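You operate a simulated robot arm through the tools that you are given. There is no shell and no other tool. Be economical: measure what you need, move in short steps, check, and stop when the job is done.

You run a simulated robot arm. Do the job below in one go: nothing can be reset, and whatever is moved stays where it is left.

## Task
Change the glue pot and pump one dose into the black cup.
Fine: the pot on the dock is empty: white switch to CLOSED before lifting it, to OPEN once the full pot is on; the empty pot goes in the black tray; the cups stay put.

Only the result counts: the job must be done as asked and must still hold three seconds after the hand-in. Knocking over, shifting, dropping, spilling or breaking anything else fails it.

## Robot
A 7-joint arm with a two-finger parallel gripper, fixed in place. Base frame: the origin is at the foot of the arm, x ahead of it, y to its left, z up; the work surface is at about z = 880. Readings come in mm, degrees, newtons and seconds.
With the tool pointing down near the work surface it reaches from about 240 to 680 mm from the base axis. Its first joint turns from -66.0 to 66.0 degrees. Payload 2.4 kg.
Tool frame: the origin (TCP) lies between the finger pads and is the grasp point; the fingertips stand 30 mm ahead of it; z points along the fingers, y is the line along which they close. Largest opening 94 mm; finger width 28, thickness 10; the body of the gripper, 50 by 96 mm, starts 55 mm behind the TCP.
Orientation is that of the tool frame in the base frame, as a unit quaternion [x, y, z, w]. With the fingers straight down and closing along the base's y, the tool's x points along the base's -x, its y along +y and its z along -z.

## Interface
- The arm moves only by the tool step_arm. Its argument "motion" is a list of rows, each an object (a shift or turn left out is 0, a gripper value left out holds the last) with "offset": the shift along the tool's x, y, z in units of 25 mm (1.0 is 25 mm), a list of three; "dr": the turn, a rotation vector about the tool's x, y, z in units of 4 degrees (1.0 is 4 degrees), a list of three; "hand": the gripper command, from -1 (shut) to 1 (fully open), values between in proportion. In form: [{"offset": [x, y, z], "dr": [ax, ay, az], "hand": hand}, ...]. A call has 1 to 20 rows; each row shifts and turns the commanded pose from where the row before left it, along the tool's axes as they then stand. A call with a number of a shift or a turn outside -1 to 1 is refused whole. Rows are played at 5 a second. More than 50 mm and 8.6 degrees between two rows, or a gripper value outside its range, and nothing of the call is played. A pose out of reach is approached as far as the arm can. The call stops where the force on the tool passes 40 N (or 10 N more than at its start, if that is more) or the arm is blocked; 0.2 s more then pass. Each finger travels about 153 mm/s and halts on what it meets, pressing with about 23 N; the grip force reading is that of the motor and also rises with nothing between the fingers. The clock runs only during rows and for 0.2 s after the last one: add rows that do not move to give the fingers time. It gives the time, the measured TCP pose, the force on the tool (base axes), the opening and the grip force at its end, in the units of the frame above (readings bear some noise).
- Cameras (640 x 400 px; columns grow to the right, rows downward): "scene" is fixed at [43.2, 462.3, 1456.7]; the picture's right is [-0.77, -0.64, 0.00], its down [-0.36, 0.42, -0.83] and it looks along [0.54, -0.64, -0.55] (base axes); focal length 317 px, centre (320, 200). "wrist" rides on the gripper at [76, 14, -102] in the tool frame; the picture's right is [-0.18, 0.98, 0.00], its down [-0.75, -0.14, -0.64] and it looks along [-0.63, -0.12, 0.77] (tool axes); focal length 243 px, centre (320, 200). There is no depth. A picture from a camera that has moved, and an enlarged one, comes with that camera's place and axes in the base frame and with its lens. The place of the scene camera against the robot may be out by one fixed shift of up to 25 mm in any direction.
- snapshot(camera): a new picture of that camera. It takes no simulated time.
- zoom(camera, box): a new picture of the part [left, top, right, bottom] of that camera's present view, enlarged. It takes no simulated time.
- finish_job(): hands the job in; it is judged then, once.

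Work in short steps. Places have to be worked out from the pictures, the camera data and where the tool is seen: move nearer, look again, correct. Check each grasp and each placing, and mend what went wrong. You have 120 turns and 84 pictures in all, those below and enlarged ones among them. Open the gripper and draw the arm clear of the work before you hand the job in, unless the task says otherwise; then end with one line.

The tools are called by a JSON object that holds its "fn" and its "kwargs". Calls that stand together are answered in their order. step_arm: Moves the arm, as the interface text tells. Its arguments: {"type":"object","properties":{"motion":{"type":"array","items":{"type":"object","properties":{"offset":{"type":"array","items":{"type":"number"}},"dr":{"type":"array","items":{"type":"number"}},"hand":{"type":"number"}}}}},"required":["motion"]} The other tools are called the same way: snapshot (camera) takes a picture; zoom (camera, box) takes an enlarged picture of a part of a camera's view; finish_job () hands the job in.

At the start:

```text
time: 0.0
tool_pos: [329.4, -39.8, 1260.9]
tcp_rot: [0.0, 1.0, 0.001, 0.0]
force: [-0.2, 1.0, 0.8]
gripper_width: 94.0
finger_force: 0.0
```

scene: 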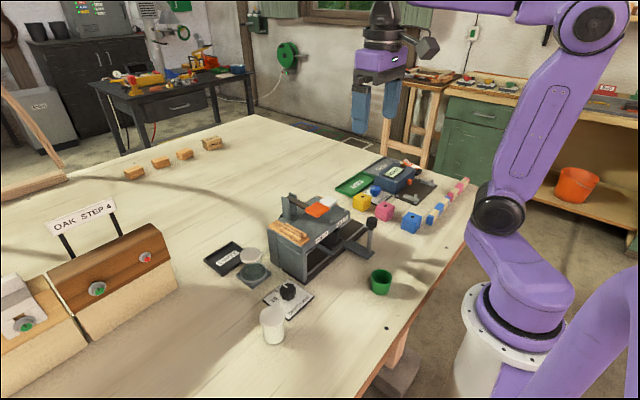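
wrist: 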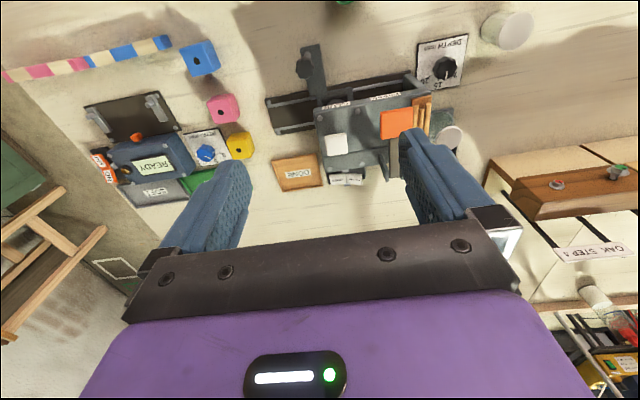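

I'll take a closer look at the work area before moving anything.

{"fn": "zoom", "kwargs": {"camera": "scene", "box": [190, 180, 410, 350]}}

{"fn": "zoom", "kwargs": {"camera": "scene", "box": [320, 140, 480, 240]}}

{"fn": "zoom", "kwargs": {"camera": "wrist", "box": [240, 0, 560, 200]}}

```text
2.35 times, centred on (300, 265) of scene
camera zoom: at [43.2, 462.3, 1456.7], right [-0.77, -0.64, 0.0], down [-0.36, 0.42, -0.83], along [0.54, -0.64, -0.55], focal length 745 px, centre (367, 47)
```

zoom: 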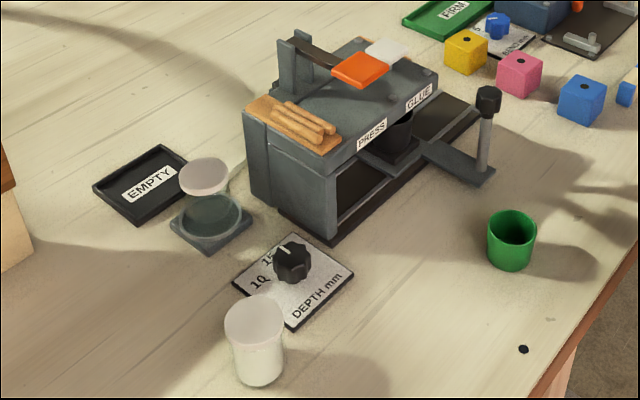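

```text
4.00 times, centred on (400, 190) of scene
camera zoom: at [43.2, 462.3, 1456.7], right [-0.77, -0.64, 0.0], down [-0.36, 0.42, -0.83], along [0.54, -0.64, -0.55], focal length 1266 px, centre (0, 240)
```

zoom: 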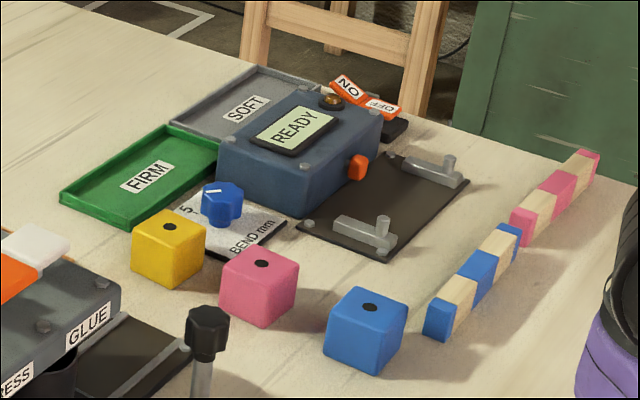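

```text
2.00 times, centred on (400, 100) of wrist
camera zoom: at [254.7, -25.7, 1364.4], right [0.18, 0.98, 0.0], down [0.75, -0.14, 0.64], along [0.63, -0.12, -0.77], focal length 485 px, centre (160, 400)
```

zoom: 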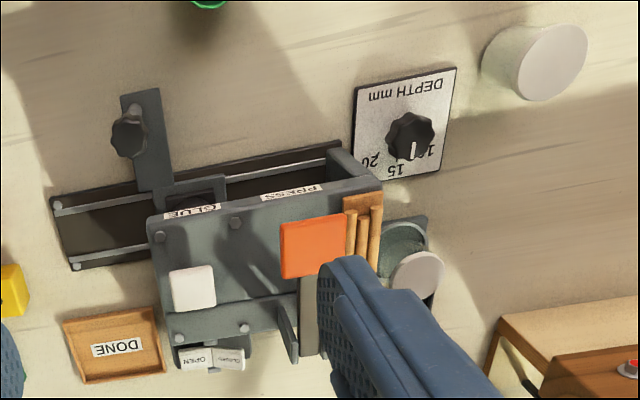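

The empty pot seems to be the clear one with a lid on the dark dock plate, next to the EMPTY tray, and the full one is the white jar near the dial. I'll bring the wrist camera lower over the machine to check this.

{"fn": "step_arm", "kwargs": {"motion": [{"offset": [0, 0.7, 0.9]}, {"offset": [0, 0.7, 0.9]}, {"offset": [0, 0.7, 0.9]}, {"offset": [0, 0.7, 0.9]}, {"offset": [0, 0.7, 0.9]}, {}]}}

{"fn": "snapshot", "kwargs": {"camera": "wrist"}}

{"fn": "zoom", "kwargs": {"camera": "scene", "box": [200, 220, 330, 301]}}

{"fn": "zoom", "kwargs": {"camera": "scene", "box": [265, 185, 395, 266]}}

```text
time: 1.4
tool_pos: [330.5, 47.4, 1148.4]
tcp_rot: [0.0, 1.0, -0.001, 0.0]
force: [0.2, 0.4, 0.8]
gripper_width: 93.9
finger_force: 0.0
```

```text
78 pictures are left
camera wrist: at [254.9, 61.4, 1251.0], right [0.18, 0.98, 0.0], down [0.75, -0.14, 0.64], along [0.63, -0.12, -0.77], focal length 243 px, centre (320, 200)
```

wrist: 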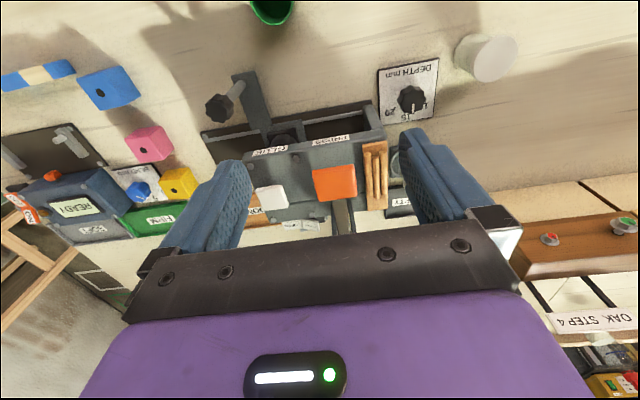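

```text
4.92 times, centred on (265, 260) of scene
camera zoom: at [43.1, 462.3, 1456.7], right [-0.77, -0.64, 0.0], down [-0.36, 0.42, -0.83], along [0.54, -0.64, -0.55], focal length 1559 px, centre (591, -98)
```

zoom: 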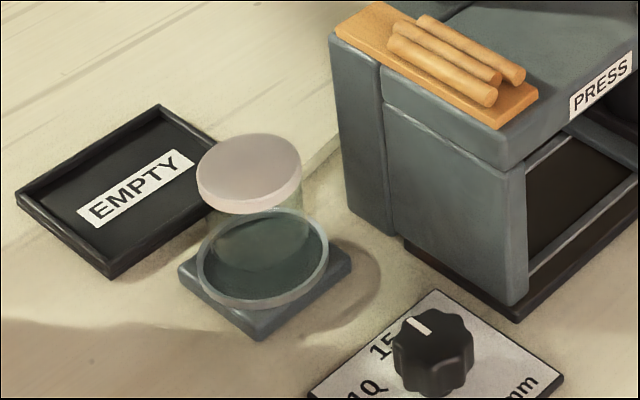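

```text
4.92 times, centred on (330, 226) of scene
camera zoom: at [43.1, 462.3, 1456.7], right [-0.77, -0.64, 0.0], down [-0.36, 0.42, -0.83], along [0.54, -0.64, -0.55], focal length 1559 px, centre (271, 74)
```

zoom: 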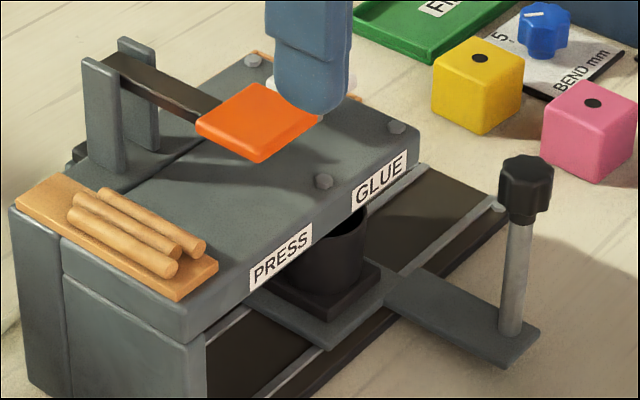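

Lid and clear body confirm the empty pot on its dock. I'll zoom in on the machine in the wrist view to read the switch and the pads.

{"fn": "zoom", "kwargs": {"camera": "wrist", "box": [200, 60, 440, 240]}}

```text
2.22 times, centred on (320, 150) of wrist
camera zoom: at [254.9, 61.4, 1251.0], right [0.18, 0.98, 0.0], down [0.75, -0.14, 0.64], along [0.63, -0.12, -0.77], focal length 539 px, centre (320, 311)
```

zoom: 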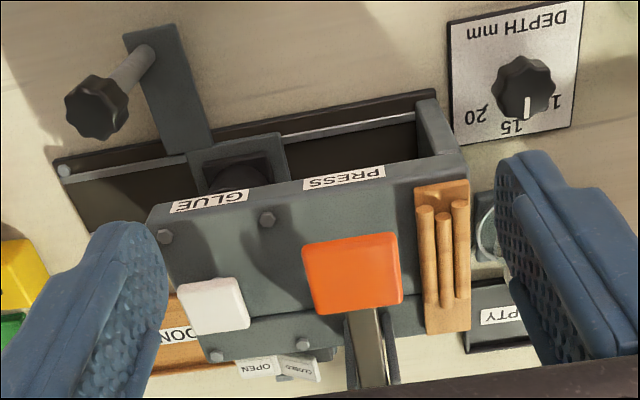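

Triangulating: white pad about (440,-36,1005), orange pad about (399,50,1051), OPEN/CLOSED switch about (540,-26,962). I'll move over the machine for a better look at the switch.

{"fn": "step_arm", "kwargs": {"motion": [{"offset": [-1, -0.5, 0]}, {"offset": [-1, -0.5, 0]}, {"offset": [-1, -0.5, 0]}, {"offset": [-1, -0.5, 0]}, {"offset": [-1, -0.5, 0]}, {"offset": [-1, -0.4, 0]}, {}]}}

{"fn": "snapshot", "kwargs": {"camera": "wrist"}}

{"fn": "zoom", "kwargs": {"camera": "wrist", "box": [220, 60, 420, 220]}}

```text
time: 3.0
tool_pos: [481.0, -25.8, 1148.8]
tcp_rot: [0.0, 1.0, -0.001, 0.001]
force: [-0.1, -0.1, 0.2]
gripper_width: 93.8
finger_force: 0.0
```

```text
74 pictures are left
camera wrist: at [404.7, -11.6, 1251.5], right [0.18, 0.98, 0.0], down [0.75, -0.14, 0.64], along [0.63, -0.12, -0.77], focal length 243 px, centre (320, 200)
```

wrist: 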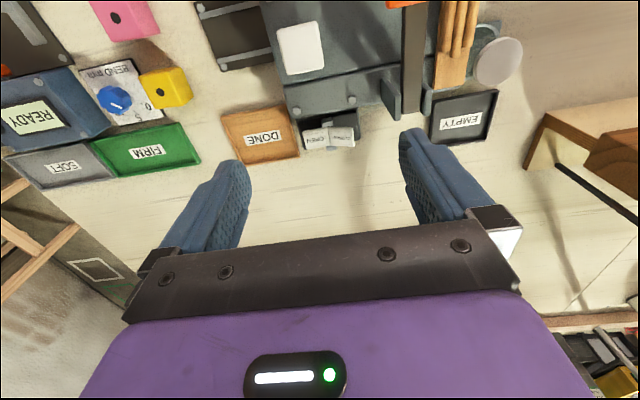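

```text
2.50 times, centred on (320, 140) of wrist
camera zoom: at [404.7, -11.6, 1251.5], right [0.18, 0.98, 0.0], down [0.75, -0.14, 0.64], along [0.63, -0.12, -0.77], focal length 606 px, centre (320, 350)
```

zoom: 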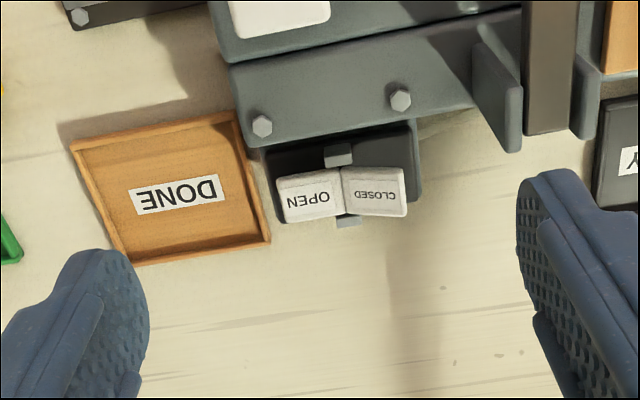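

The switch is a two-paddle rocker at about (541,-26,961), with OPEN toward -y and CLOSED toward +y. I'll go lower for a closer view, to see which side is pressed down.

{"fn": "step_arm", "kwargs": {"motion": [{"offset": [0, -0.7, 0.9]}, {"offset": [0, -0.7, 0.9]}, {"offset": [0, 0, 0.9]}, {}]}}

{"fn": "zoom", "kwargs": {"camera": "wrist", "box": [240, 60, 440, 185]}}

```text
time: 4.0
tool_pos: [481.3, -60.0, 1079.1]
tcp_rot: [0.0, 1.0, 0.0, 0.0]
force: [-0.1, -0.1, -0.7]
gripper_width: 93.9
finger_force: 0.2
```

```text
3.20 times, centred on (340, 122) of wrist
camera zoom: at [404.2, -45.4, 1182.6], right [0.18, 0.98, 0.0], down [0.75, -0.14, 0.64], along [0.63, -0.12, -0.77], focal length 776 px, centre (256, 448)
```

zoom: 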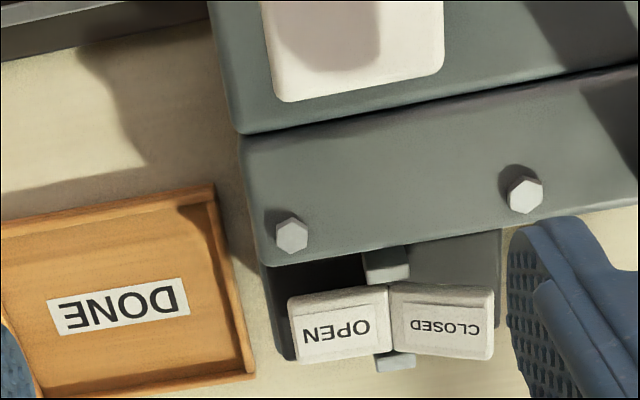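

The OPEN end sits lower, at about z 948 against 967 for the CLOSED end, so the switch is now OPEN. I'll shut the gripper, go above the CLOSED paddle at about (543,-6) and stop just over it.

{"fn": "step_arm", "kwargs": {"motion": [{"offset": [-0.85, 0, 0], "hand": -1}, {"offset": [-0.85, 0, 0]}, {"offset": [-0.8, 0.6, 0]}, {"offset": [0, 0.8, 0]}, {"offset": [0, 0.76, 0]}, {"offset": [0, 0, 0.9]}, {"offset": [0, 0, 0.9]}, {"offset": [0, 0, 0.9]}, {}]}}

{"fn": "snapshot", "kwargs": {"camera": "wrist"}}

```text
time: 6.0
tool_pos: [543.9, -6.9, 1012.5]
tcp_rot: [0.0, 1.0, 0.0, 0.0]
force: [0.8, 1.2, 0.1]
gripper_width: 0.0
finger_force: 23.0
```

```text
71 pictures are left
camera wrist: at [467.3, 7.1, 1116.9], right [0.18, 0.98, 0.0], down [0.75, -0.14, 0.64], along [0.63, -0.12, -0.77], focal length 243 px, centre (320, 200)
```

wrist: 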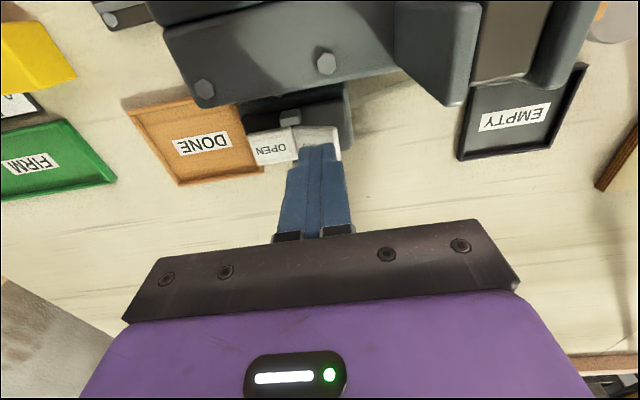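

The fingertip is above the CLOSED paddle, so I'll press down in small steps.

{"fn": "step_arm", "kwargs": {"motion": [{"offset": [0, 0.08, 0.4]}, {"offset": [0, 0, 0.3]}, {"offset": [0, 0, 0.2]}, {"offset": [0, 0, 0.2]}, {"offset": [0, 0, 0.2]}, {}]}}

{"fn": "zoom", "kwargs": {"camera": "wrist", "box": [220, 60, 420, 185]}}

```text
time: 7.3
tool_pos: [543.3, -3.7, 985.1]
tcp_rot: [-0.001, 1.0, 0.0, 0.002]
force: [-5.7, 0.7, 10.5]
gripper_width: 0.0
finger_force: 23.4
stopped in row 6: the force on the tool passed its limit (the readings are from after the stop); the commanded pose is now the measured one
```

```text
3.20 times, centred on (320, 122) of wrist
camera zoom: at [467.1, 10.0, 1088.0], right [0.18, 0.98, 0.0], down [0.75, -0.14, 0.64], along [0.63, -0.12, -0.76], focal length 776 px, centre (320, 448)
```

zoom: 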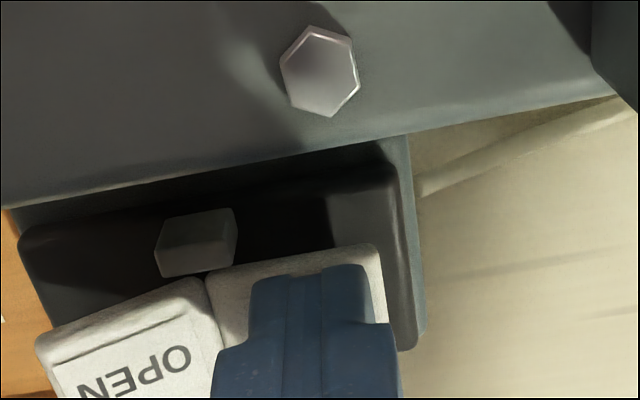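

The paddle looks flipped and the force limit was reached. I'll back up and take a look.

{"fn": "step_arm", "kwargs": {"motion": [{"offset": [0, 0, -0.9]}, {"offset": [0, 0, -0.9]}, {"offset": [0, -0.8, -0.9]}, {"offset": [0.8, -0.7, -0.9]}, {"offset": [0.8, -0.7, 0]}, {"offset": [0.8, 0, 0]}, {}]}}

{"fn": "zoom", "kwargs": {"camera": "wrist", "box": [240, 60, 440, 185]}}

```text
time: 8.9
tool_pos: [483.5, -60.0, 1074.3]
tcp_rot: [0.001, 1.0, 0.001, 0.001]
force: [0.9, 0.6, -0.6]
gripper_width: 0.0
finger_force: 22.7
```

```text
3.20 times, centred on (340, 122) of wrist
camera zoom: at [406.1, -45.5, 1177.3], right [0.18, 0.98, 0.0], down [0.75, -0.14, 0.65], along [0.63, -0.12, -0.76], focal length 776 px, centre (256, 448)
```

zoom: 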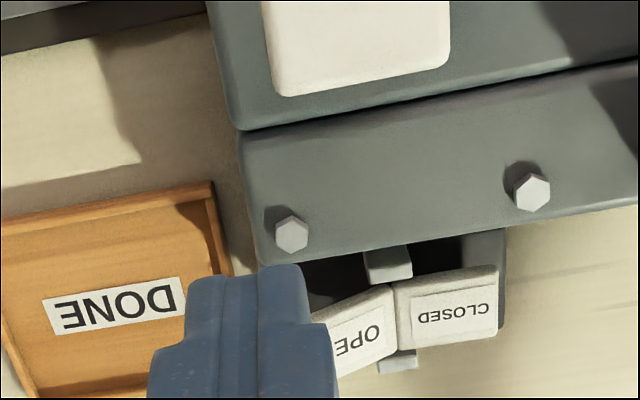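

The CLOSED side is now pressed down. I estimate the empty pot's lid at (498,175,938), the tray at (580,175) and the full pot near (345,253). I'll raise, cross over the lever and look at the dock up close.

{"fn": "step_arm", "kwargs": {"motion": [{"offset": [0, 0, -1], "hand": 1}, {"offset": [0, 0, -1]}, {"offset": [0, 0, -1]}, {"offset": [0, 1, 0]}, {"offset": [0, 1, 0]}, {"offset": [0, 1, 0]}, {"offset": [0.3, 1, 0]}, {"offset": [0.3, 1, 0]}, {"offset": [0.3, 1, 0]}, {"offset": [0.3, 1, 0]}, {"offset": [0.4, 1, 0]}, {"offset": [0.2, 1, 0]}, {"offset": [0, 0.4, 0.5]}, {}]}}

{"fn": "snapshot", "kwargs": {"camera": "wrist"}}

```text
time: 11.9
tool_pos: [438.4, 177.6, 1137.5]
tcp_rot: [0.0, 1.0, 0.0, 0.002]
force: [0.1, -1.0, 0.7]
gripper_width: 94.1
finger_force: 0.0
```

```text
68 pictures are left
camera wrist: at [361.6, 190.6, 1239.1], right [0.18, 0.98, 0.0], down [0.75, -0.14, 0.65], along [0.63, -0.12, -0.76], focal length 243 px, centre (320, 200)
```

wrist: 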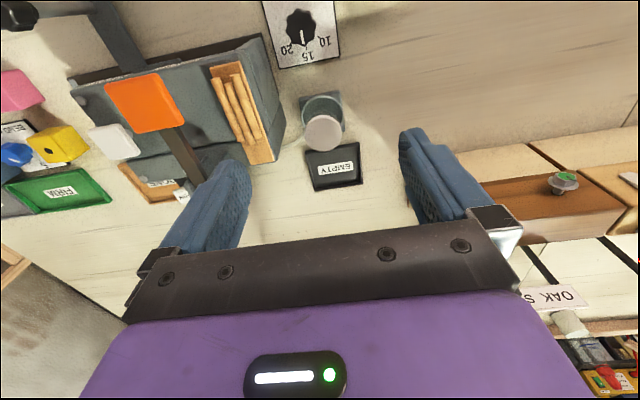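

{"fn": "zoom", "kwargs": {"camera": "wrist", "box": [240, 70, 400, 195]}}

```text
3.20 times, centred on (320, 132) of wrist
camera zoom: at [361.6, 190.6, 1239.1], right [0.18, 0.98, 0.0], down [0.75, -0.14, 0.65], along [0.63, -0.12, -0.76], focal length 776 px, centre (320, 416)
```

zoom: 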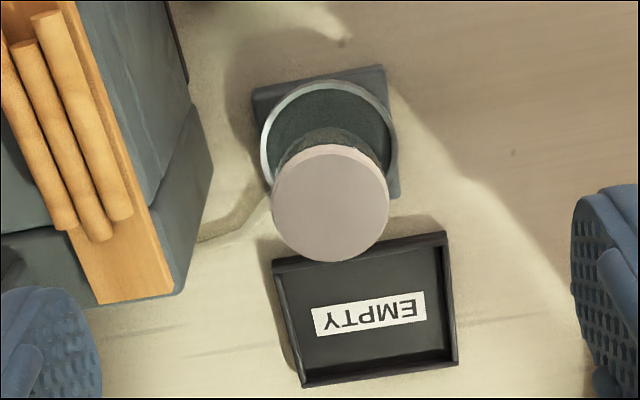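

The machine's side is only about 17 mm from the pot, so I'll rotate the gripper 90° to close along x. The tool x, and so the camera, will then point to +y, away from the machine.

{"fn": "step_arm", "kwargs": {"motion": [{"dr": [0, 0, 1]}, {"dr": [0, 0, 1]}, {"dr": [0, 0, 1]}, {"dr": [0, 0, 1]}, {"dr": [0, 0, 1]}, {"dr": [0, 0, 1]}, {"dr": [0, 0, 1]}, {"dr": [0, 0, 1]}, {"dr": [0, 0, 1]}, {"dr": [0, 0, 1]}, {"dr": [0, 0, 1]}, {"dr": [0, 0, 1]}, {"dr": [0, 0, 1]}, {"dr": [0, 0, 1]}, {"dr": [0, 0, 1]}, {"dr": [0, 0, 1]}, {"dr": [0, 0, 1]}, {"dr": [0, 0, 1]}, {"dr": [0, 0, 1]}, {"dr": [0, 0, 1]}]}}

{"fn": "step_arm", "kwargs": {"motion": [{"dr": [0, 0, 1]}, {"dr": [0, 0, 1]}, {"dr": [0, 0, 0.5]}, {"offset": [0, 1, 0]}, {"offset": [0, 1, 0]}, {}]}}

{"fn": "snapshot", "kwargs": {"camera": "wrist"}}

```text
time: 16.1
tool_pos: [438.3, 176.2, 1135.9]
tcp_rot: [0.643, 0.765, 0.001, 0.002]
force: [-0.8, -0.6, -0.4]
gripper_width: 94.0
finger_force: 0.1
```

```text
time: 17.5
tool_pos: [488.7, 176.2, 1136.0]
tcp_rot: [0.708, 0.707, 0.0, 0.002]
force: [-0.1, 0.3, -0.3]
gripper_width: 93.9
finger_force: 0.0
```

```text
66 pictures are left
camera wrist: at [503.0, 252.2, 1239.3], right [0.98, -0.18, 0.0], down [-0.14, -0.75, 0.64], along [-0.12, -0.63, -0.77], focal length 243 px, centre (320, 200)
```

wrist: 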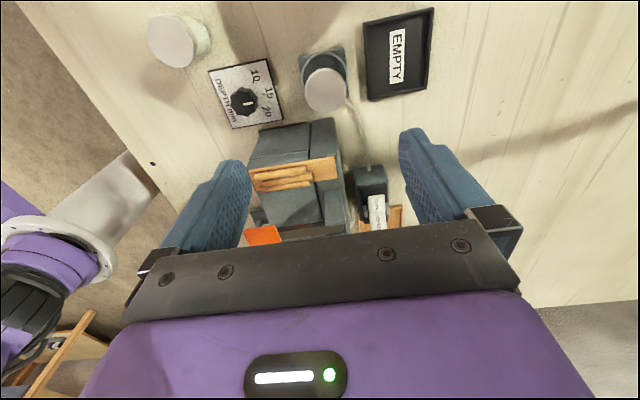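

The readings agree: empty pot at about (493,170), tray centre about (588,178), full pot about (344,243). I'll descend above the empty pot and look again.

{"fn": "step_arm", "kwargs": {"motion": [{"offset": [-0.28, 0.15, 0.9]}, {"offset": [0, 0, 0.9]}, {"offset": [0, 0, 0.9]}, {"offset": [0, 0, 0.9]}, {"offset": [0, 0, 0.9]}, {}]}}

{"fn": "snapshot", "kwargs": {"camera": "wrist"}}

{"fn": "zoom", "kwargs": {"camera": "scene", "box": [180, 200, 340, 300]}}

```text
time: 18.9
tool_pos: [494.2, 169.3, 1023.8]
tcp_rot: [0.707, 0.707, 0.001, 0.001]
force: [-0.4, 0.3, -0.2]
gripper_width: 94.0
finger_force: 0.1
```

```text
65 pictures are left
camera wrist: at [508.3, 245.3, 1127.5], right [0.98, -0.18, 0.0], down [-0.14, -0.75, 0.64], along [-0.11, -0.63, -0.77], focal length 243 px, centre (320, 200)
```

wrist: 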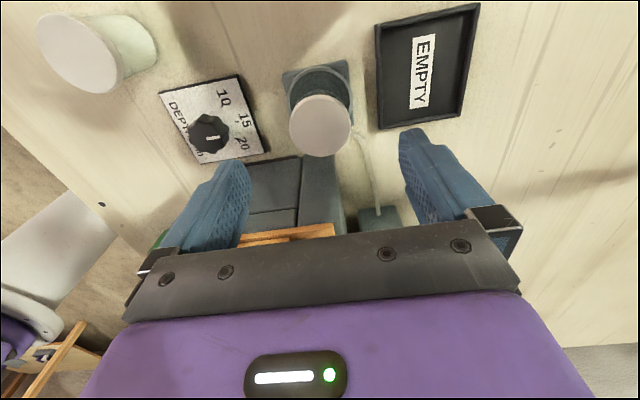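

```text
4.00 times, centred on (260, 250) of scene
camera zoom: at [43.2, 462.3, 1456.7], right [-0.77, -0.64, 0.0], down [-0.36, 0.42, -0.83], along [0.54, -0.64, -0.55], focal length 1266 px, centre (560, 0)
```

zoom: 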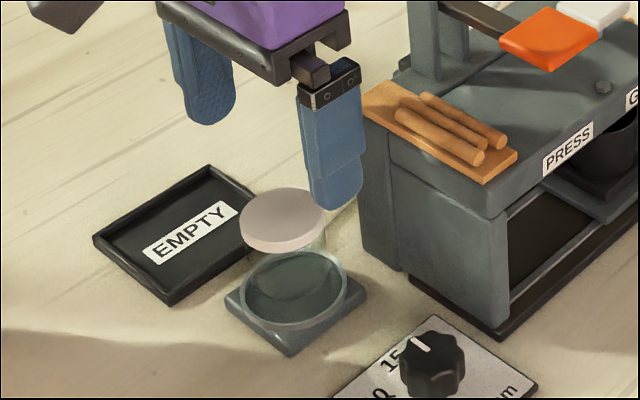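

Triangulated lid top at z about 943, centre (494.5,170). The dock ring tops out near z 900, so I'll grip at TCP z of about 938 to keep the tips above it.

{"fn": "step_arm", "kwargs": {"motion": [{"offset": [0, 0, 0.9]}, {"offset": [0, 0, 0.9]}, {"offset": [0, 0, 0.9]}, {"offset": [0, 0, 0.7]}, {}]}}

{"fn": "snapshot", "kwargs": {"camera": "wrist"}}

{"fn": "zoom", "kwargs": {"camera": "scene", "box": [180, 200, 340, 300]}}

```text
time: 20.1
tool_pos: [493.5, 170.2, 941.0]
tcp_rot: [0.706, 0.708, 0.002, 0.002]
force: [0.6, 0.0, -0.7]
gripper_width: 93.9
finger_force: 0.0
```

```text
63 pictures are left
camera wrist: at [507.2, 246.0, 1043.2], right [0.98, -0.18, 0.0], down [-0.14, -0.75, 0.64], along [-0.11, -0.63, -0.77], focal length 243 px, centre (320, 200)
```

wrist: 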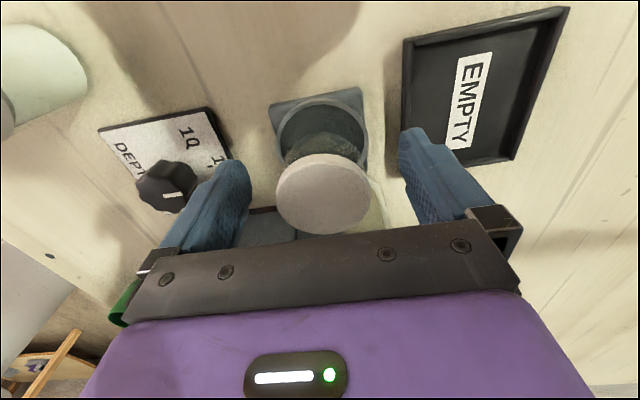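

```text
4.00 times, centred on (260, 250) of scene
camera zoom: at [43.2, 462.3, 1456.7], right [-0.77, -0.64, 0.0], down [-0.36, 0.42, -0.83], along [0.54, -0.64, -0.55], focal length 1266 px, centre (560, 0)
```

zoom: 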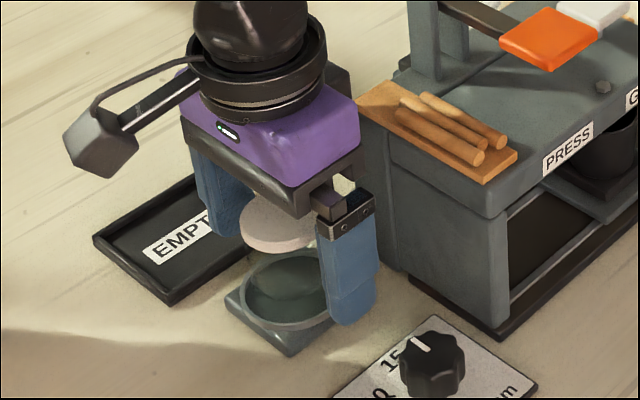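

The pot is centred between the fingers and the tips (z about 911) are above the ring. Closing the gripper.

{"fn": "step_arm", "kwargs": {"motion": [{"offset": [0, 0.05, 0.1], "hand": 0.3}, {"hand": 0.0}, {"hand": -1}, {}, {}]}}

{"fn": "zoom", "kwargs": {"camera": "scene", "box": [180, 200, 340, 300]}}

```text
time: 21.3
tool_pos: [495.8, 169.1, 936.9]
tcp_rot: [0.707, 0.707, 0.002, 0.001]
force: [-0.7, -0.3, 0.1]
gripper_width: 45.6
finger_force: 23.2
```

```text
4.00 times, centred on (260, 250) of scene
camera zoom: at [43.2, 462.3, 1456.7], right [-0.77, -0.64, 0.0], down [-0.36, 0.42, -0.83], along [0.54, -0.64, -0.55], focal length 1266 px, centre (560, 0)
```

zoom: 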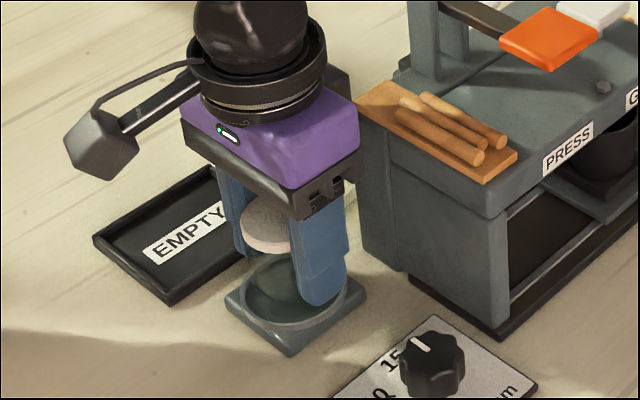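

It's held at 45.6 mm. Lifting straight up.

{"fn": "step_arm", "kwargs": {"motion": [{"offset": [0, 0, -0.3]}, {"offset": [0, 0, -0.5]}, {"offset": [0, 0, -0.8]}, {"offset": [0, 0, -0.8]}, {}]}}

{"fn": "snapshot", "kwargs": {"camera": "wrist"}}

{"fn": "zoom", "kwargs": {"camera": "scene", "box": [180, 200, 340, 300]}}

```text
time: 22.5
tool_pos: [494.0, 168.8, 997.4]
tcp_rot: [0.707, 0.707, 0.002, 0.001]
force: [0.6, -0.2, -0.7]
gripper_width: 45.9
finger_force: 22.7
```

```text
60 pictures are left
camera wrist: at [507.8, 244.4, 1100.3], right [0.98, -0.18, 0.0], down [-0.14, -0.75, 0.64], along [-0.12, -0.63, -0.77], focal length 243 px, centre (320, 200)
```

wrist: 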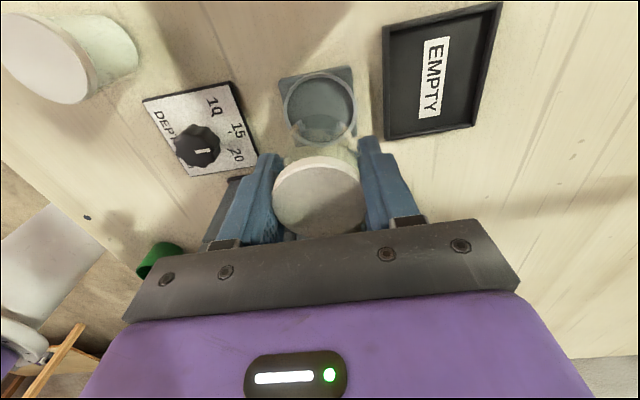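

```text
4.00 times, centred on (260, 250) of scene
camera zoom: at [43.2, 462.3, 1456.7], right [-0.77, -0.64, 0.0], down [-0.36, 0.42, -0.83], along [0.54, -0.64, -0.55], focal length 1266 px, centre (560, 0)
```

zoom: 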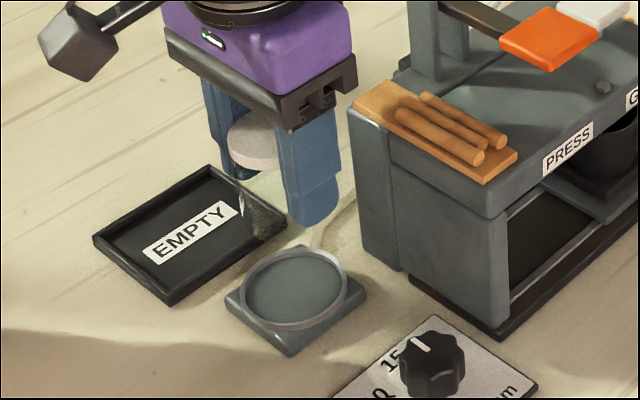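

The empty pot is out and the dock ring is free. Tray centre is about (588,180), so I'll carry the pot over and lower it.

{"fn": "step_arm", "kwargs": {"motion": [{"offset": [0.1, 0.94, 0]}, {"offset": [0.1, 0.94, 0]}, {"offset": [0.1, 0.94, 0]}, {"offset": [0.06, 0.94, 0]}, {}, {"offset": [0, 0, 0.8]}, {"offset": [0, 0, 0.8]}, {}]}}

{"fn": "zoom", "kwargs": {"camera": "scene", "box": [180, 200, 340, 300]}}

{"fn": "snapshot", "kwargs": {"camera": "wrist"}}

```text
time: 24.3
tool_pos: [587.4, 179.5, 956.2]
tcp_rot: [0.708, 0.707, 0.002, 0.002]
force: [-0.6, 1.0, -1.1]
gripper_width: 45.4
finger_force: 22.7
```

```text
4.00 times, centred on (260, 250) of scene
camera zoom: at [43.2, 462.3, 1456.7], right [-0.77, -0.64, 0.0], down [-0.36, 0.42, -0.83], along [0.54, -0.64, -0.55], focal length 1266 px, centre (560, 0)
```

zoom: 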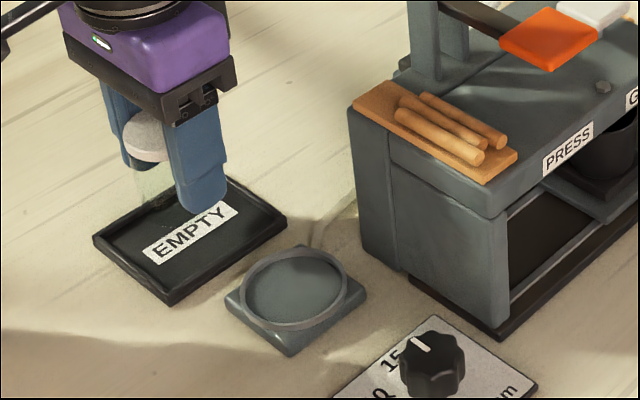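

```text
57 pictures are left
camera wrist: at [601.8, 254.3, 1060.7], right [0.98, -0.18, 0.0], down [-0.14, -0.75, 0.64], along [-0.11, -0.63, -0.77], focal length 243 px, centre (320, 200)
```

wrist: 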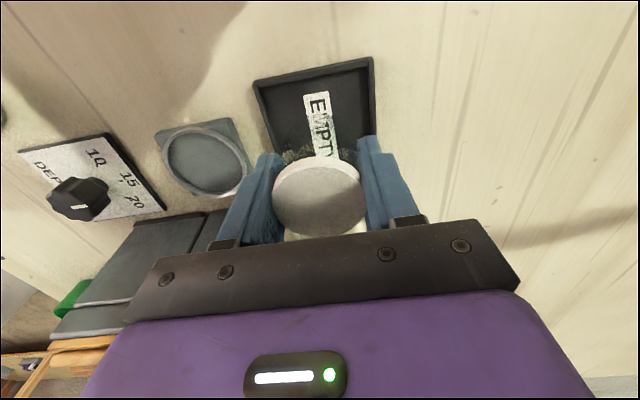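

The tray spans about x 549–628 and y 131–221, so the pot is well inside. Lowering slowly until it touches.

{"fn": "step_arm", "kwargs": {"motion": [{"offset": [-0.12, 0, 0.4]}, {"offset": [0, 0, 0.2]}, {}]}}

{"fn": "step_arm", "kwargs": {"motion": [{"offset": [0, 0, 0.12]}, {"offset": [0, 0, 0.12]}, {}]}}

{"fn": "zoom", "kwargs": {"camera": "scene", "box": [180, 200, 340, 300]}}

```text
time: 25.1
tool_pos: [587.8, 175.5, 941.9]
tcp_rot: [0.707, 0.707, 0.002, 0.002]
force: [0.3, -0.5, -0.7]
gripper_width: 45.9
finger_force: 22.9
```

```text
time: 25.9
tool_pos: [586.9, 174.7, 936.4]
tcp_rot: [0.707, 0.707, 0.001, 0.001]
force: [0.1, -0.2, -0.5]
gripper_width: 45.9
finger_force: 22.3
```

```text
4.00 times, centred on (260, 250) of scene
camera zoom: at [43.2, 462.3, 1456.7], right [-0.77, -0.64, 0.0], down [-0.36, 0.42, -0.83], along [0.54, -0.64, -0.55], focal length 1266 px, centre (560, 0)
```

zoom: 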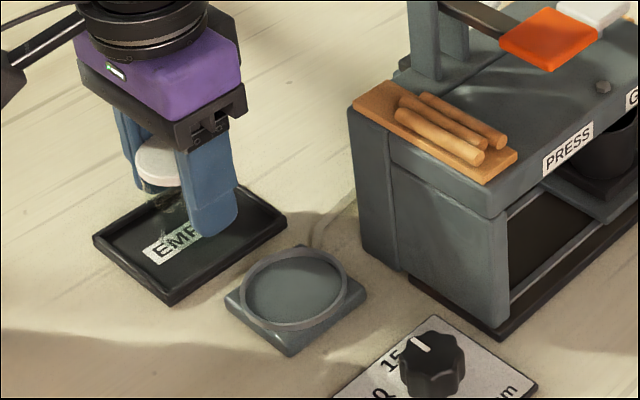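

Nothing has touched yet at TCP z 936, so I'll lower in finer steps and watch the force.

{"fn": "step_arm", "kwargs": {"motion": [{"offset": [0, 0, 0.1]}, {"offset": [0, 0, 0.1]}, {}]}}

{"fn": "step_arm", "kwargs": {"motion": [{"offset": [0, 0, 0.08]}, {"offset": [0, 0, 0.06]}, {}]}}

```text
time: 26.7
tool_pos: [587.0, 174.5, 930.2]
tcp_rot: [0.707, 0.707, 0.001, 0.001]
force: [-0.1, -0.3, -1.4]
gripper_width: 45.9
finger_force: 23.3
```

```text
time: 27.5
tool_pos: [587.3, 174.2, 928.2]
tcp_rot: [0.707, 0.707, 0.002, 0.003]
force: [-6.0, -1.6, 21.2]
gripper_width: 45.9
finger_force: 23.9
```

Contact at z 928. I'll relieve the load slightly, open a little and rise.

{"fn": "step_arm", "kwargs": {"motion": [{"offset": [0, 0, -0.04]}, {"hand": 0.17}, {}, {"offset": [0, 0, -0.4]}, {"offset": [0, 0, -0.8]}, {"offset": [0, 0, -0.8]}, {"offset": [0, 0, -0.8], "hand": 1}, {"offset": [0, 0, -0.8]}, {}]}}

{"fn": "zoom", "kwargs": {"camera": "scene", "box": [180, 200, 340, 300]}}

{"fn": "snapshot", "kwargs": {"camera": "wrist"}}

```text
time: 29.5
tool_pos: [587.6, 174.4, 1019.3]
tcp_rot: [0.707, 0.707, 0.002, 0.001]
force: [0.1, 0.3, -0.4]
gripper_width: 93.9
finger_force: 0.0
```

```text
4.00 times, centred on (260, 250) of scene
camera zoom: at [43.2, 462.3, 1456.7], right [-0.77, -0.64, 0.0], down [-0.36, 0.42, -0.83], along [0.54, -0.64, -0.55], focal length 1266 px, centre (560, 0)
```

zoom: 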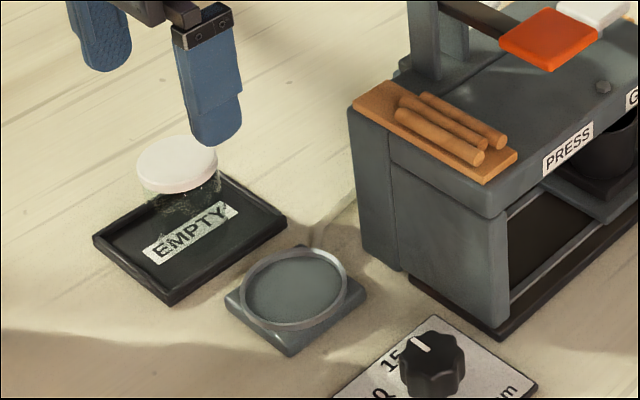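

```text
54 pictures are left
camera wrist: at [602.0, 251.1, 1122.8], right [0.98, -0.18, 0.0], down [-0.14, -0.75, 0.64], along [-0.12, -0.63, -0.77], focal length 243 px, centre (320, 200)
```

wrist: 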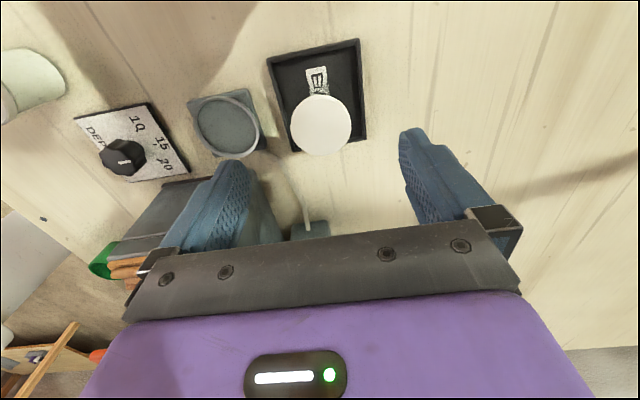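

The empty pot stands in the tray. Next I'll go above the full pot, near (344,243).

{"fn": "step_arm", "kwargs": {"motion": [{"offset": [0.3, -1, -0.5]}, {"offset": [0.3, -1, -0.5]}, {"offset": [0.3, -1, 0]}, {"offset": [0.3, -1, 0]}, {"offset": [0.3, -1, 0]}, {"offset": [0.3, -1, 0]}, {"offset": [0.3, -1, 0]}, {"offset": [0.3, -1, 0]}, {"offset": [0.3, -1, 0]}, {"offset": [0, -0.7, 0]}, {}]}}

{"fn": "snapshot", "kwargs": {"camera": "wrist"}}

```text
time: 31.9
tool_pos: [345.9, 244.1, 1042.6]
tcp_rot: [0.707, 0.707, 0.003, 0.001]
force: [0.1, 0.1, 0.2]
gripper_width: 94.2
finger_force: 0.0
```

```text
53 pictures are left
camera wrist: at [360.3, 320.0, 1145.3], right [0.98, -0.18, 0.0], down [-0.14, -0.75, 0.64], along [-0.12, -0.63, -0.77], focal length 243 px, centre (320, 200)
```

wrist: 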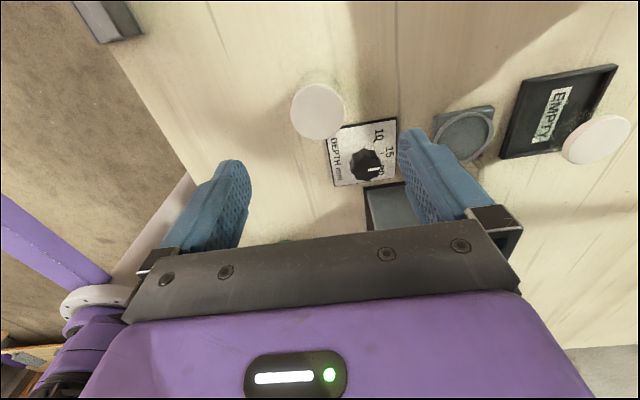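

The full pot's lid is at about (344,245). Descending partway, then checking.

{"fn": "step_arm", "kwargs": {"motion": [{"offset": [0, -0.05, 0.9]}, {"offset": [0, 0, 0.9]}, {"offset": [0, 0, 0.9]}, {"offset": [0, 0, 0.9]}, {}]}}

{"fn": "snapshot", "kwargs": {"camera": "wrist"}}

{"fn": "zoom", "kwargs": {"camera": "scene", "box": [200, 260, 340, 348]}}

```text
time: 33.1
tool_pos: [345.9, 243.0, 952.5]
tcp_rot: [0.707, 0.707, 0.001, 0.001]
force: [-0.1, 0.4, -0.1]
gripper_width: 93.9
finger_force: 0.0
```

```text
52 pictures are left
camera wrist: at [359.8, 318.7, 1056.1], right [0.98, -0.18, 0.0], down [-0.14, -0.75, 0.64], along [-0.12, -0.63, -0.77], focal length 243 px, centre (320, 200)
```

wrist: 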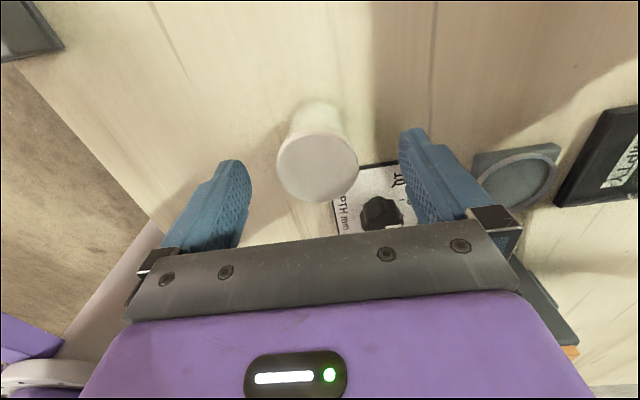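

```text
4.55 times, centred on (270, 304) of scene
camera zoom: at [43.2, 462.3, 1456.7], right [-0.77, -0.64, 0.0], down [-0.36, 0.42, -0.83], along [0.54, -0.64, -0.55], focal length 1439 px, centre (547, -273)
```

zoom: 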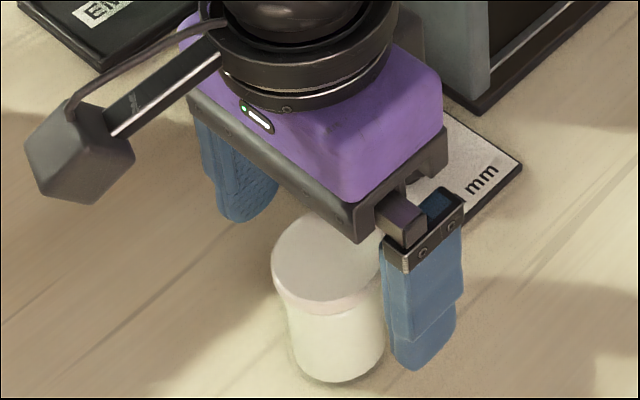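

The lid triangulates to about (345,247). I'll shift +3 mm in y, descend to z of about 930 and check before gripping.

{"fn": "step_arm", "kwargs": {"motion": [{"offset": [0.12, -0.02, 0.4]}, {"offset": [0, 0, 0.5]}, {}]}}

{"fn": "snapshot", "kwargs": {"camera": "wrist"}}

```text
time: 33.9
tool_pos: [344.7, 245.3, 929.5]
tcp_rot: [0.707, 0.707, 0.001, 0.002]
force: [-0.5, -0.3, 0.0]
gripper_width: 94.1
finger_force: 0.0
```

```text
50 pictures are left
camera wrist: at [358.6, 321.8, 1033.6], right [0.98, -0.18, 0.0], down [-0.14, -0.75, 0.64], along [-0.11, -0.63, -0.77], focal length 243 px, centre (320, 200)
```

wrist: 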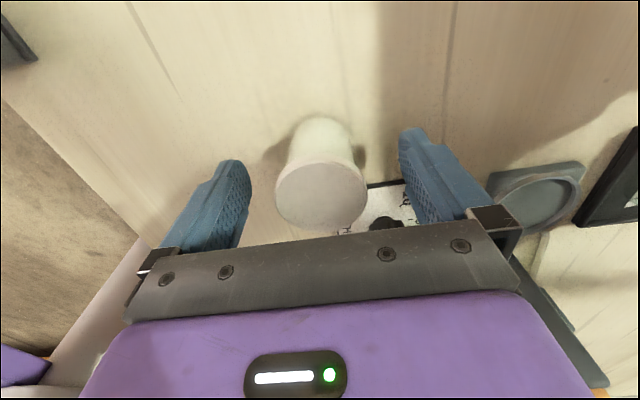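

The alignment matches the earlier grasp (lid at row 194), so I'll close and lift.

{"fn": "step_arm", "kwargs": {"motion": [{"hand": 0.3}, {"hand": 0.0}, {"hand": -1}, {}, {}]}}

{"fn": "step_arm", "kwargs": {"motion": [{"offset": [0, 0, -0.3]}, {"offset": [0, 0, -0.6]}, {"offset": [0, 0, -0.9]}, {"offset": [0, 0, -0.9]}, {"offset": [0, 0, -0.9]}, {}]}}

{"fn": "snapshot", "kwargs": {"camera": "wrist"}}

{"fn": "zoom", "kwargs": {"camera": "scene", "box": [180, 200, 380, 325]}}

```text
time: 35.1
tool_pos: [345.7, 245.4, 931.6]
tcp_rot: [0.707, 0.707, 0.001, 0.001]
force: [-0.7, -0.2, 0.6]
gripper_width: 45.8
finger_force: 22.7
```

```text
time: 36.5
tool_pos: [343.9, 243.8, 1020.8]
tcp_rot: [0.707, 0.707, 0.001, 0.001]
force: [0.9, -0.5, -0.8]
gripper_width: 45.8
finger_force: 22.2
```

```text
49 pictures are left
camera wrist: at [357.5, 321.2, 1123.1], right [0.98, -0.18, 0.0], down [-0.14, -0.75, 0.64], along [-0.12, -0.63, -0.77], focal length 243 px, centre (320, 200)
```

wrist: 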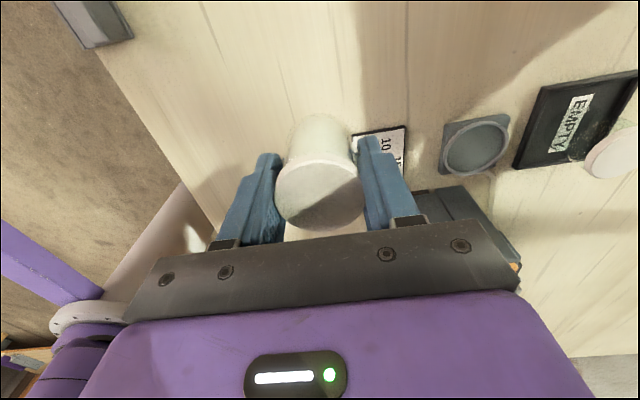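

```text
3.20 times, centred on (280, 262) of scene
camera zoom: at [43.2, 462.3, 1456.7], right [-0.77, -0.64, 0.0], down [-0.36, 0.42, -0.83], along [0.54, -0.64, -0.55], focal length 1013 px, centre (448, 0)
```

zoom: 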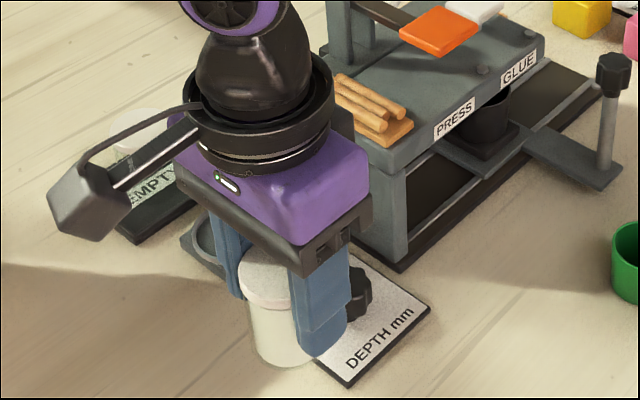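

The pot is held with the same offset as before. Carrying it to above the dock at (495,169.5).

{"fn": "step_arm", "kwargs": {"motion": [{"offset": [-0.43, 0.86, 0]}, {"offset": [-0.43, 0.86, 0]}, {"offset": [-0.43, 0.86, 0]}, {"offset": [-0.43, 0.86, 0]}, {"offset": [-0.42, 0.86, 0]}, {"offset": [-0.42, 0.86, 0]}, {"offset": [-0.42, 0.86, 0]}, {}, {}]}}

{"fn": "snapshot", "kwargs": {"camera": "wrist"}}

```text
time: 38.5
tool_pos: [492.1, 171.8, 1020.9]
tcp_rot: [0.707, 0.707, 0.001, 0.0]
force: [0.2, -0.4, -0.1]
gripper_width: 45.7
finger_force: 22.9
```

```text
47 pictures are left
camera wrist: at [506.4, 247.0, 1124.4], right [0.98, -0.18, 0.0], down [-0.14, -0.75, 0.64], along [-0.12, -0.63, -0.77], focal length 243 px, centre (320, 200)
```

wrist: 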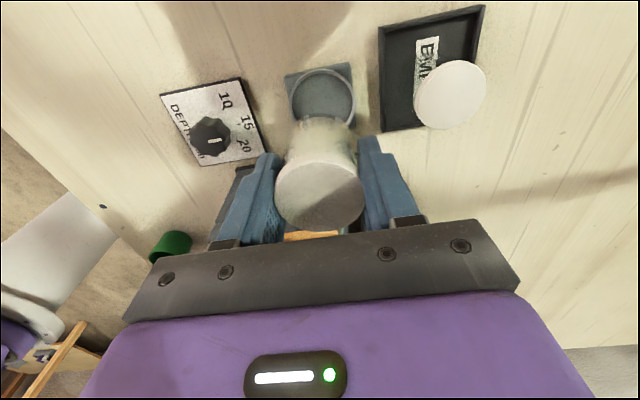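

Comparing with the earlier pick images, I'm about 2 mm off in x and y. I'll correct and lower partway.

{"fn": "step_arm", "kwargs": {"motion": [{"offset": [-0.09, 0.1, 0]}, {"offset": [0, 0, 0.8]}, {"offset": [0, 0, 0.8]}, {"offset": [0, 0, 0.7]}, {}]}}

{"fn": "zoom", "kwargs": {"camera": "scene", "box": [180, 200, 340, 300]}}

{"fn": "snapshot", "kwargs": {"camera": "wrist"}}

```text
time: 39.7
tool_pos: [497.2, 169.4, 963.3]
tcp_rot: [0.707, 0.707, 0.001, 0.001]
force: [0.0, 0.1, -1.1]
gripper_width: 45.8
finger_force: 23.1
```

```text
4.00 times, centred on (260, 250) of scene
camera zoom: at [43.2, 462.3, 1456.7], right [-0.77, -0.64, 0.0], down [-0.36, 0.42, -0.83], along [0.54, -0.64, -0.55], focal length 1266 px, centre (560, 0)
```

zoom: 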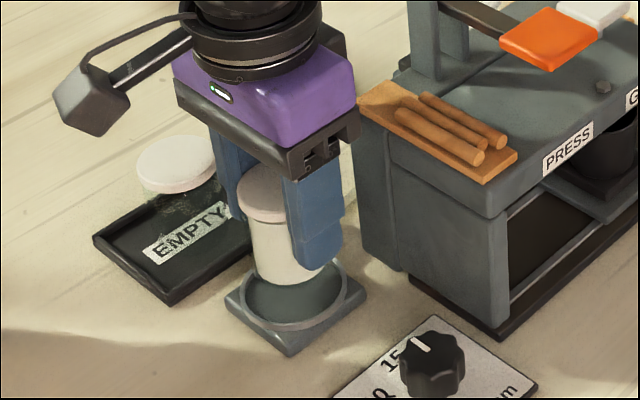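

```text
45 pictures are left
camera wrist: at [510.0, 244.0, 1066.3], right [0.98, -0.18, 0.0], down [-0.14, -0.75, 0.64], along [-0.12, -0.63, -0.77], focal length 243 px, centre (320, 200)
```

wrist: 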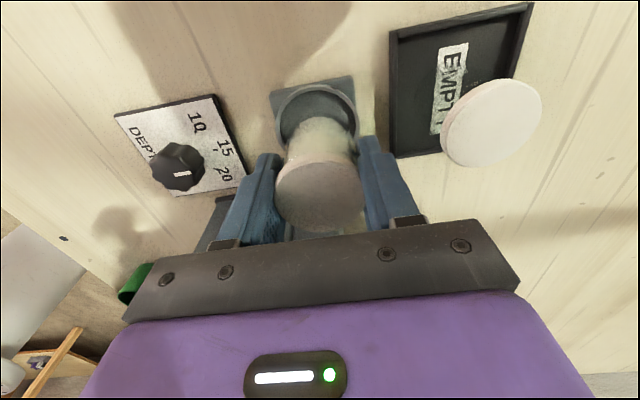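

The ring centre now shows about 3 mm to the -x side of the pot. I'll correct by -2.5 mm in x, lower further and check.

{"fn": "step_arm", "kwargs": {"motion": [{"offset": [0, -0.1, 0]}, {"offset": [0, 0, 0.3]}, {}]}}

{"fn": "zoom", "kwargs": {"camera": "wrist", "box": [240, 60, 400, 160]}}

{"fn": "zoom", "kwargs": {"camera": "scene", "box": [220, 230, 300, 290]}}

```text
time: 40.5
tool_pos: [493.6, 168.7, 954.9]
tcp_rot: [0.708, 0.706, 0.001, 0.001]
force: [0.0, 0.3, -0.1]
gripper_width: 45.8
finger_force: 22.6
```

```text
4.00 times, centred on (320, 110) of wrist
camera zoom: at [507.9, 244.2, 1059.3], right [0.98, -0.18, 0.0], down [-0.14, -0.75, 0.64], along [-0.11, -0.63, -0.77], focal length 970 px, centre (320, 560)
```

zoom: 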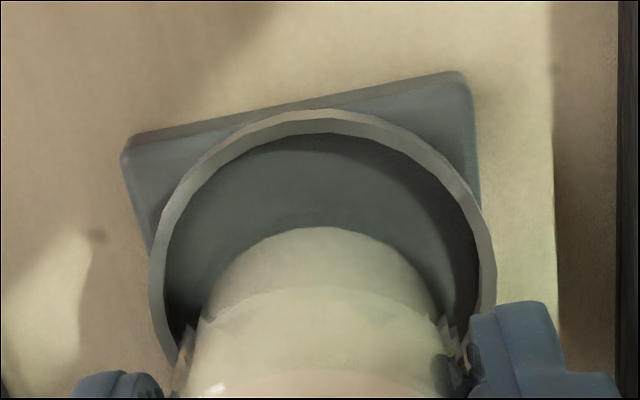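

```text
6.67 times, centred on (260, 260) of scene
camera zoom: at [43.2, 462.3, 1456.7], right [-0.77, -0.64, 0.0], down [-0.36, 0.42, -0.83], along [0.54, -0.64, -0.55], focal length 2111 px, centre (720, -200)
```

zoom: 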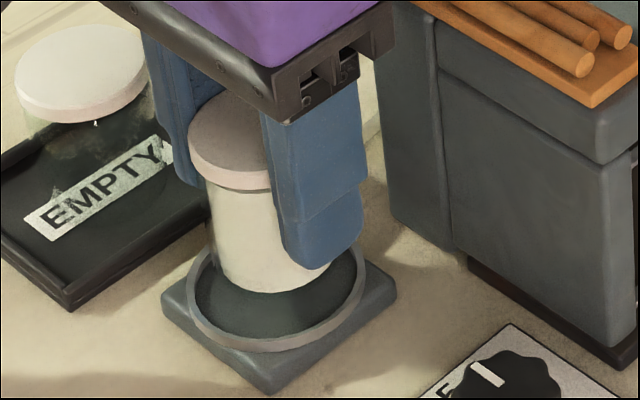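

Well centred now. I expect it to seat near z 942, so I'll lower gently.

{"fn": "step_arm", "kwargs": {"motion": [{"offset": [0, 0, 0.25]}, {"offset": [0, 0, 0.15]}, {}]}}

{"fn": "step_arm", "kwargs": {"motion": [{"offset": [0, 0, 0.08]}, {"offset": [0, 0, 0.06]}, {}]}}

```text
time: 41.3
tool_pos: [493.9, 168.6, 945.2]
tcp_rot: [0.707, 0.707, 0.001, 0.002]
force: [-0.4, 0.2, -0.5]
gripper_width: 45.7
finger_force: 23.2
```

```text
time: 42.1
tool_pos: [495.1, 168.2, 942.3]
tcp_rot: [0.708, 0.707, 0.002, 0.002]
force: [-4.5, -0.9, 10.7]
gripper_width: 45.8
finger_force: 22.5
```

Contact at 942, just as expected. Checking that it sits inside the ring before I release.

{"fn": "step_arm", "kwargs": {"motion": [{"offset": [0, 0, 0.03]}, {}]}}

{"fn": "zoom", "kwargs": {"camera": "scene", "box": [220, 230, 300, 290]}}

{"fn": "zoom", "kwargs": {"camera": "wrist", "box": [240, 60, 400, 160]}}

```text
time: 42.7
tool_pos: [495.5, 168.0, 941.7]
tcp_rot: [0.707, 0.707, 0.002, 0.002]
force: [-3.9, -2.1, 21.0]
gripper_width: 45.6
finger_force: 23.0
```

```text
6.67 times, centred on (260, 260) of scene
camera zoom: at [42.7, 462.1, 1456.8], right [-0.77, -0.64, 0.0], down [-0.36, 0.42, -0.83], along [0.54, -0.64, -0.55], focal length 2111 px, centre (720, -200)
```

zoom: 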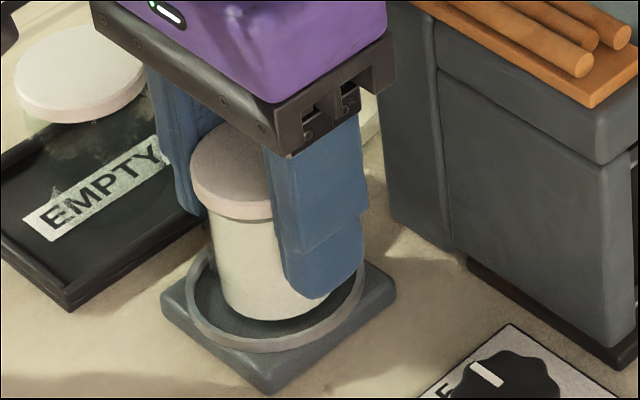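

```text
4.00 times, centred on (320, 110) of wrist
camera zoom: at [508.5, 244.4, 1045.2], right [0.98, -0.18, 0.01], down [-0.15, -0.75, 0.64], along [-0.11, -0.63, -0.77], focal length 970 px, centre (320, 560)
```

zoom: 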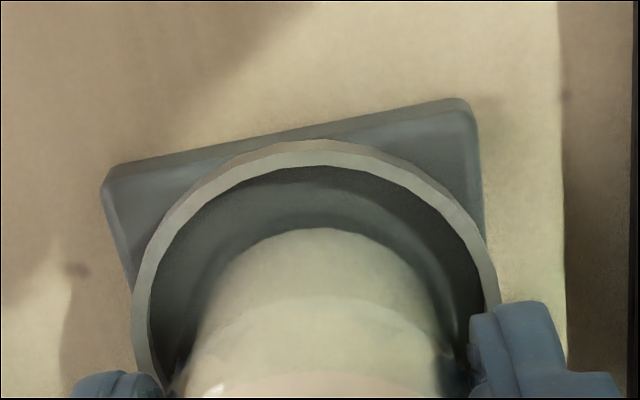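

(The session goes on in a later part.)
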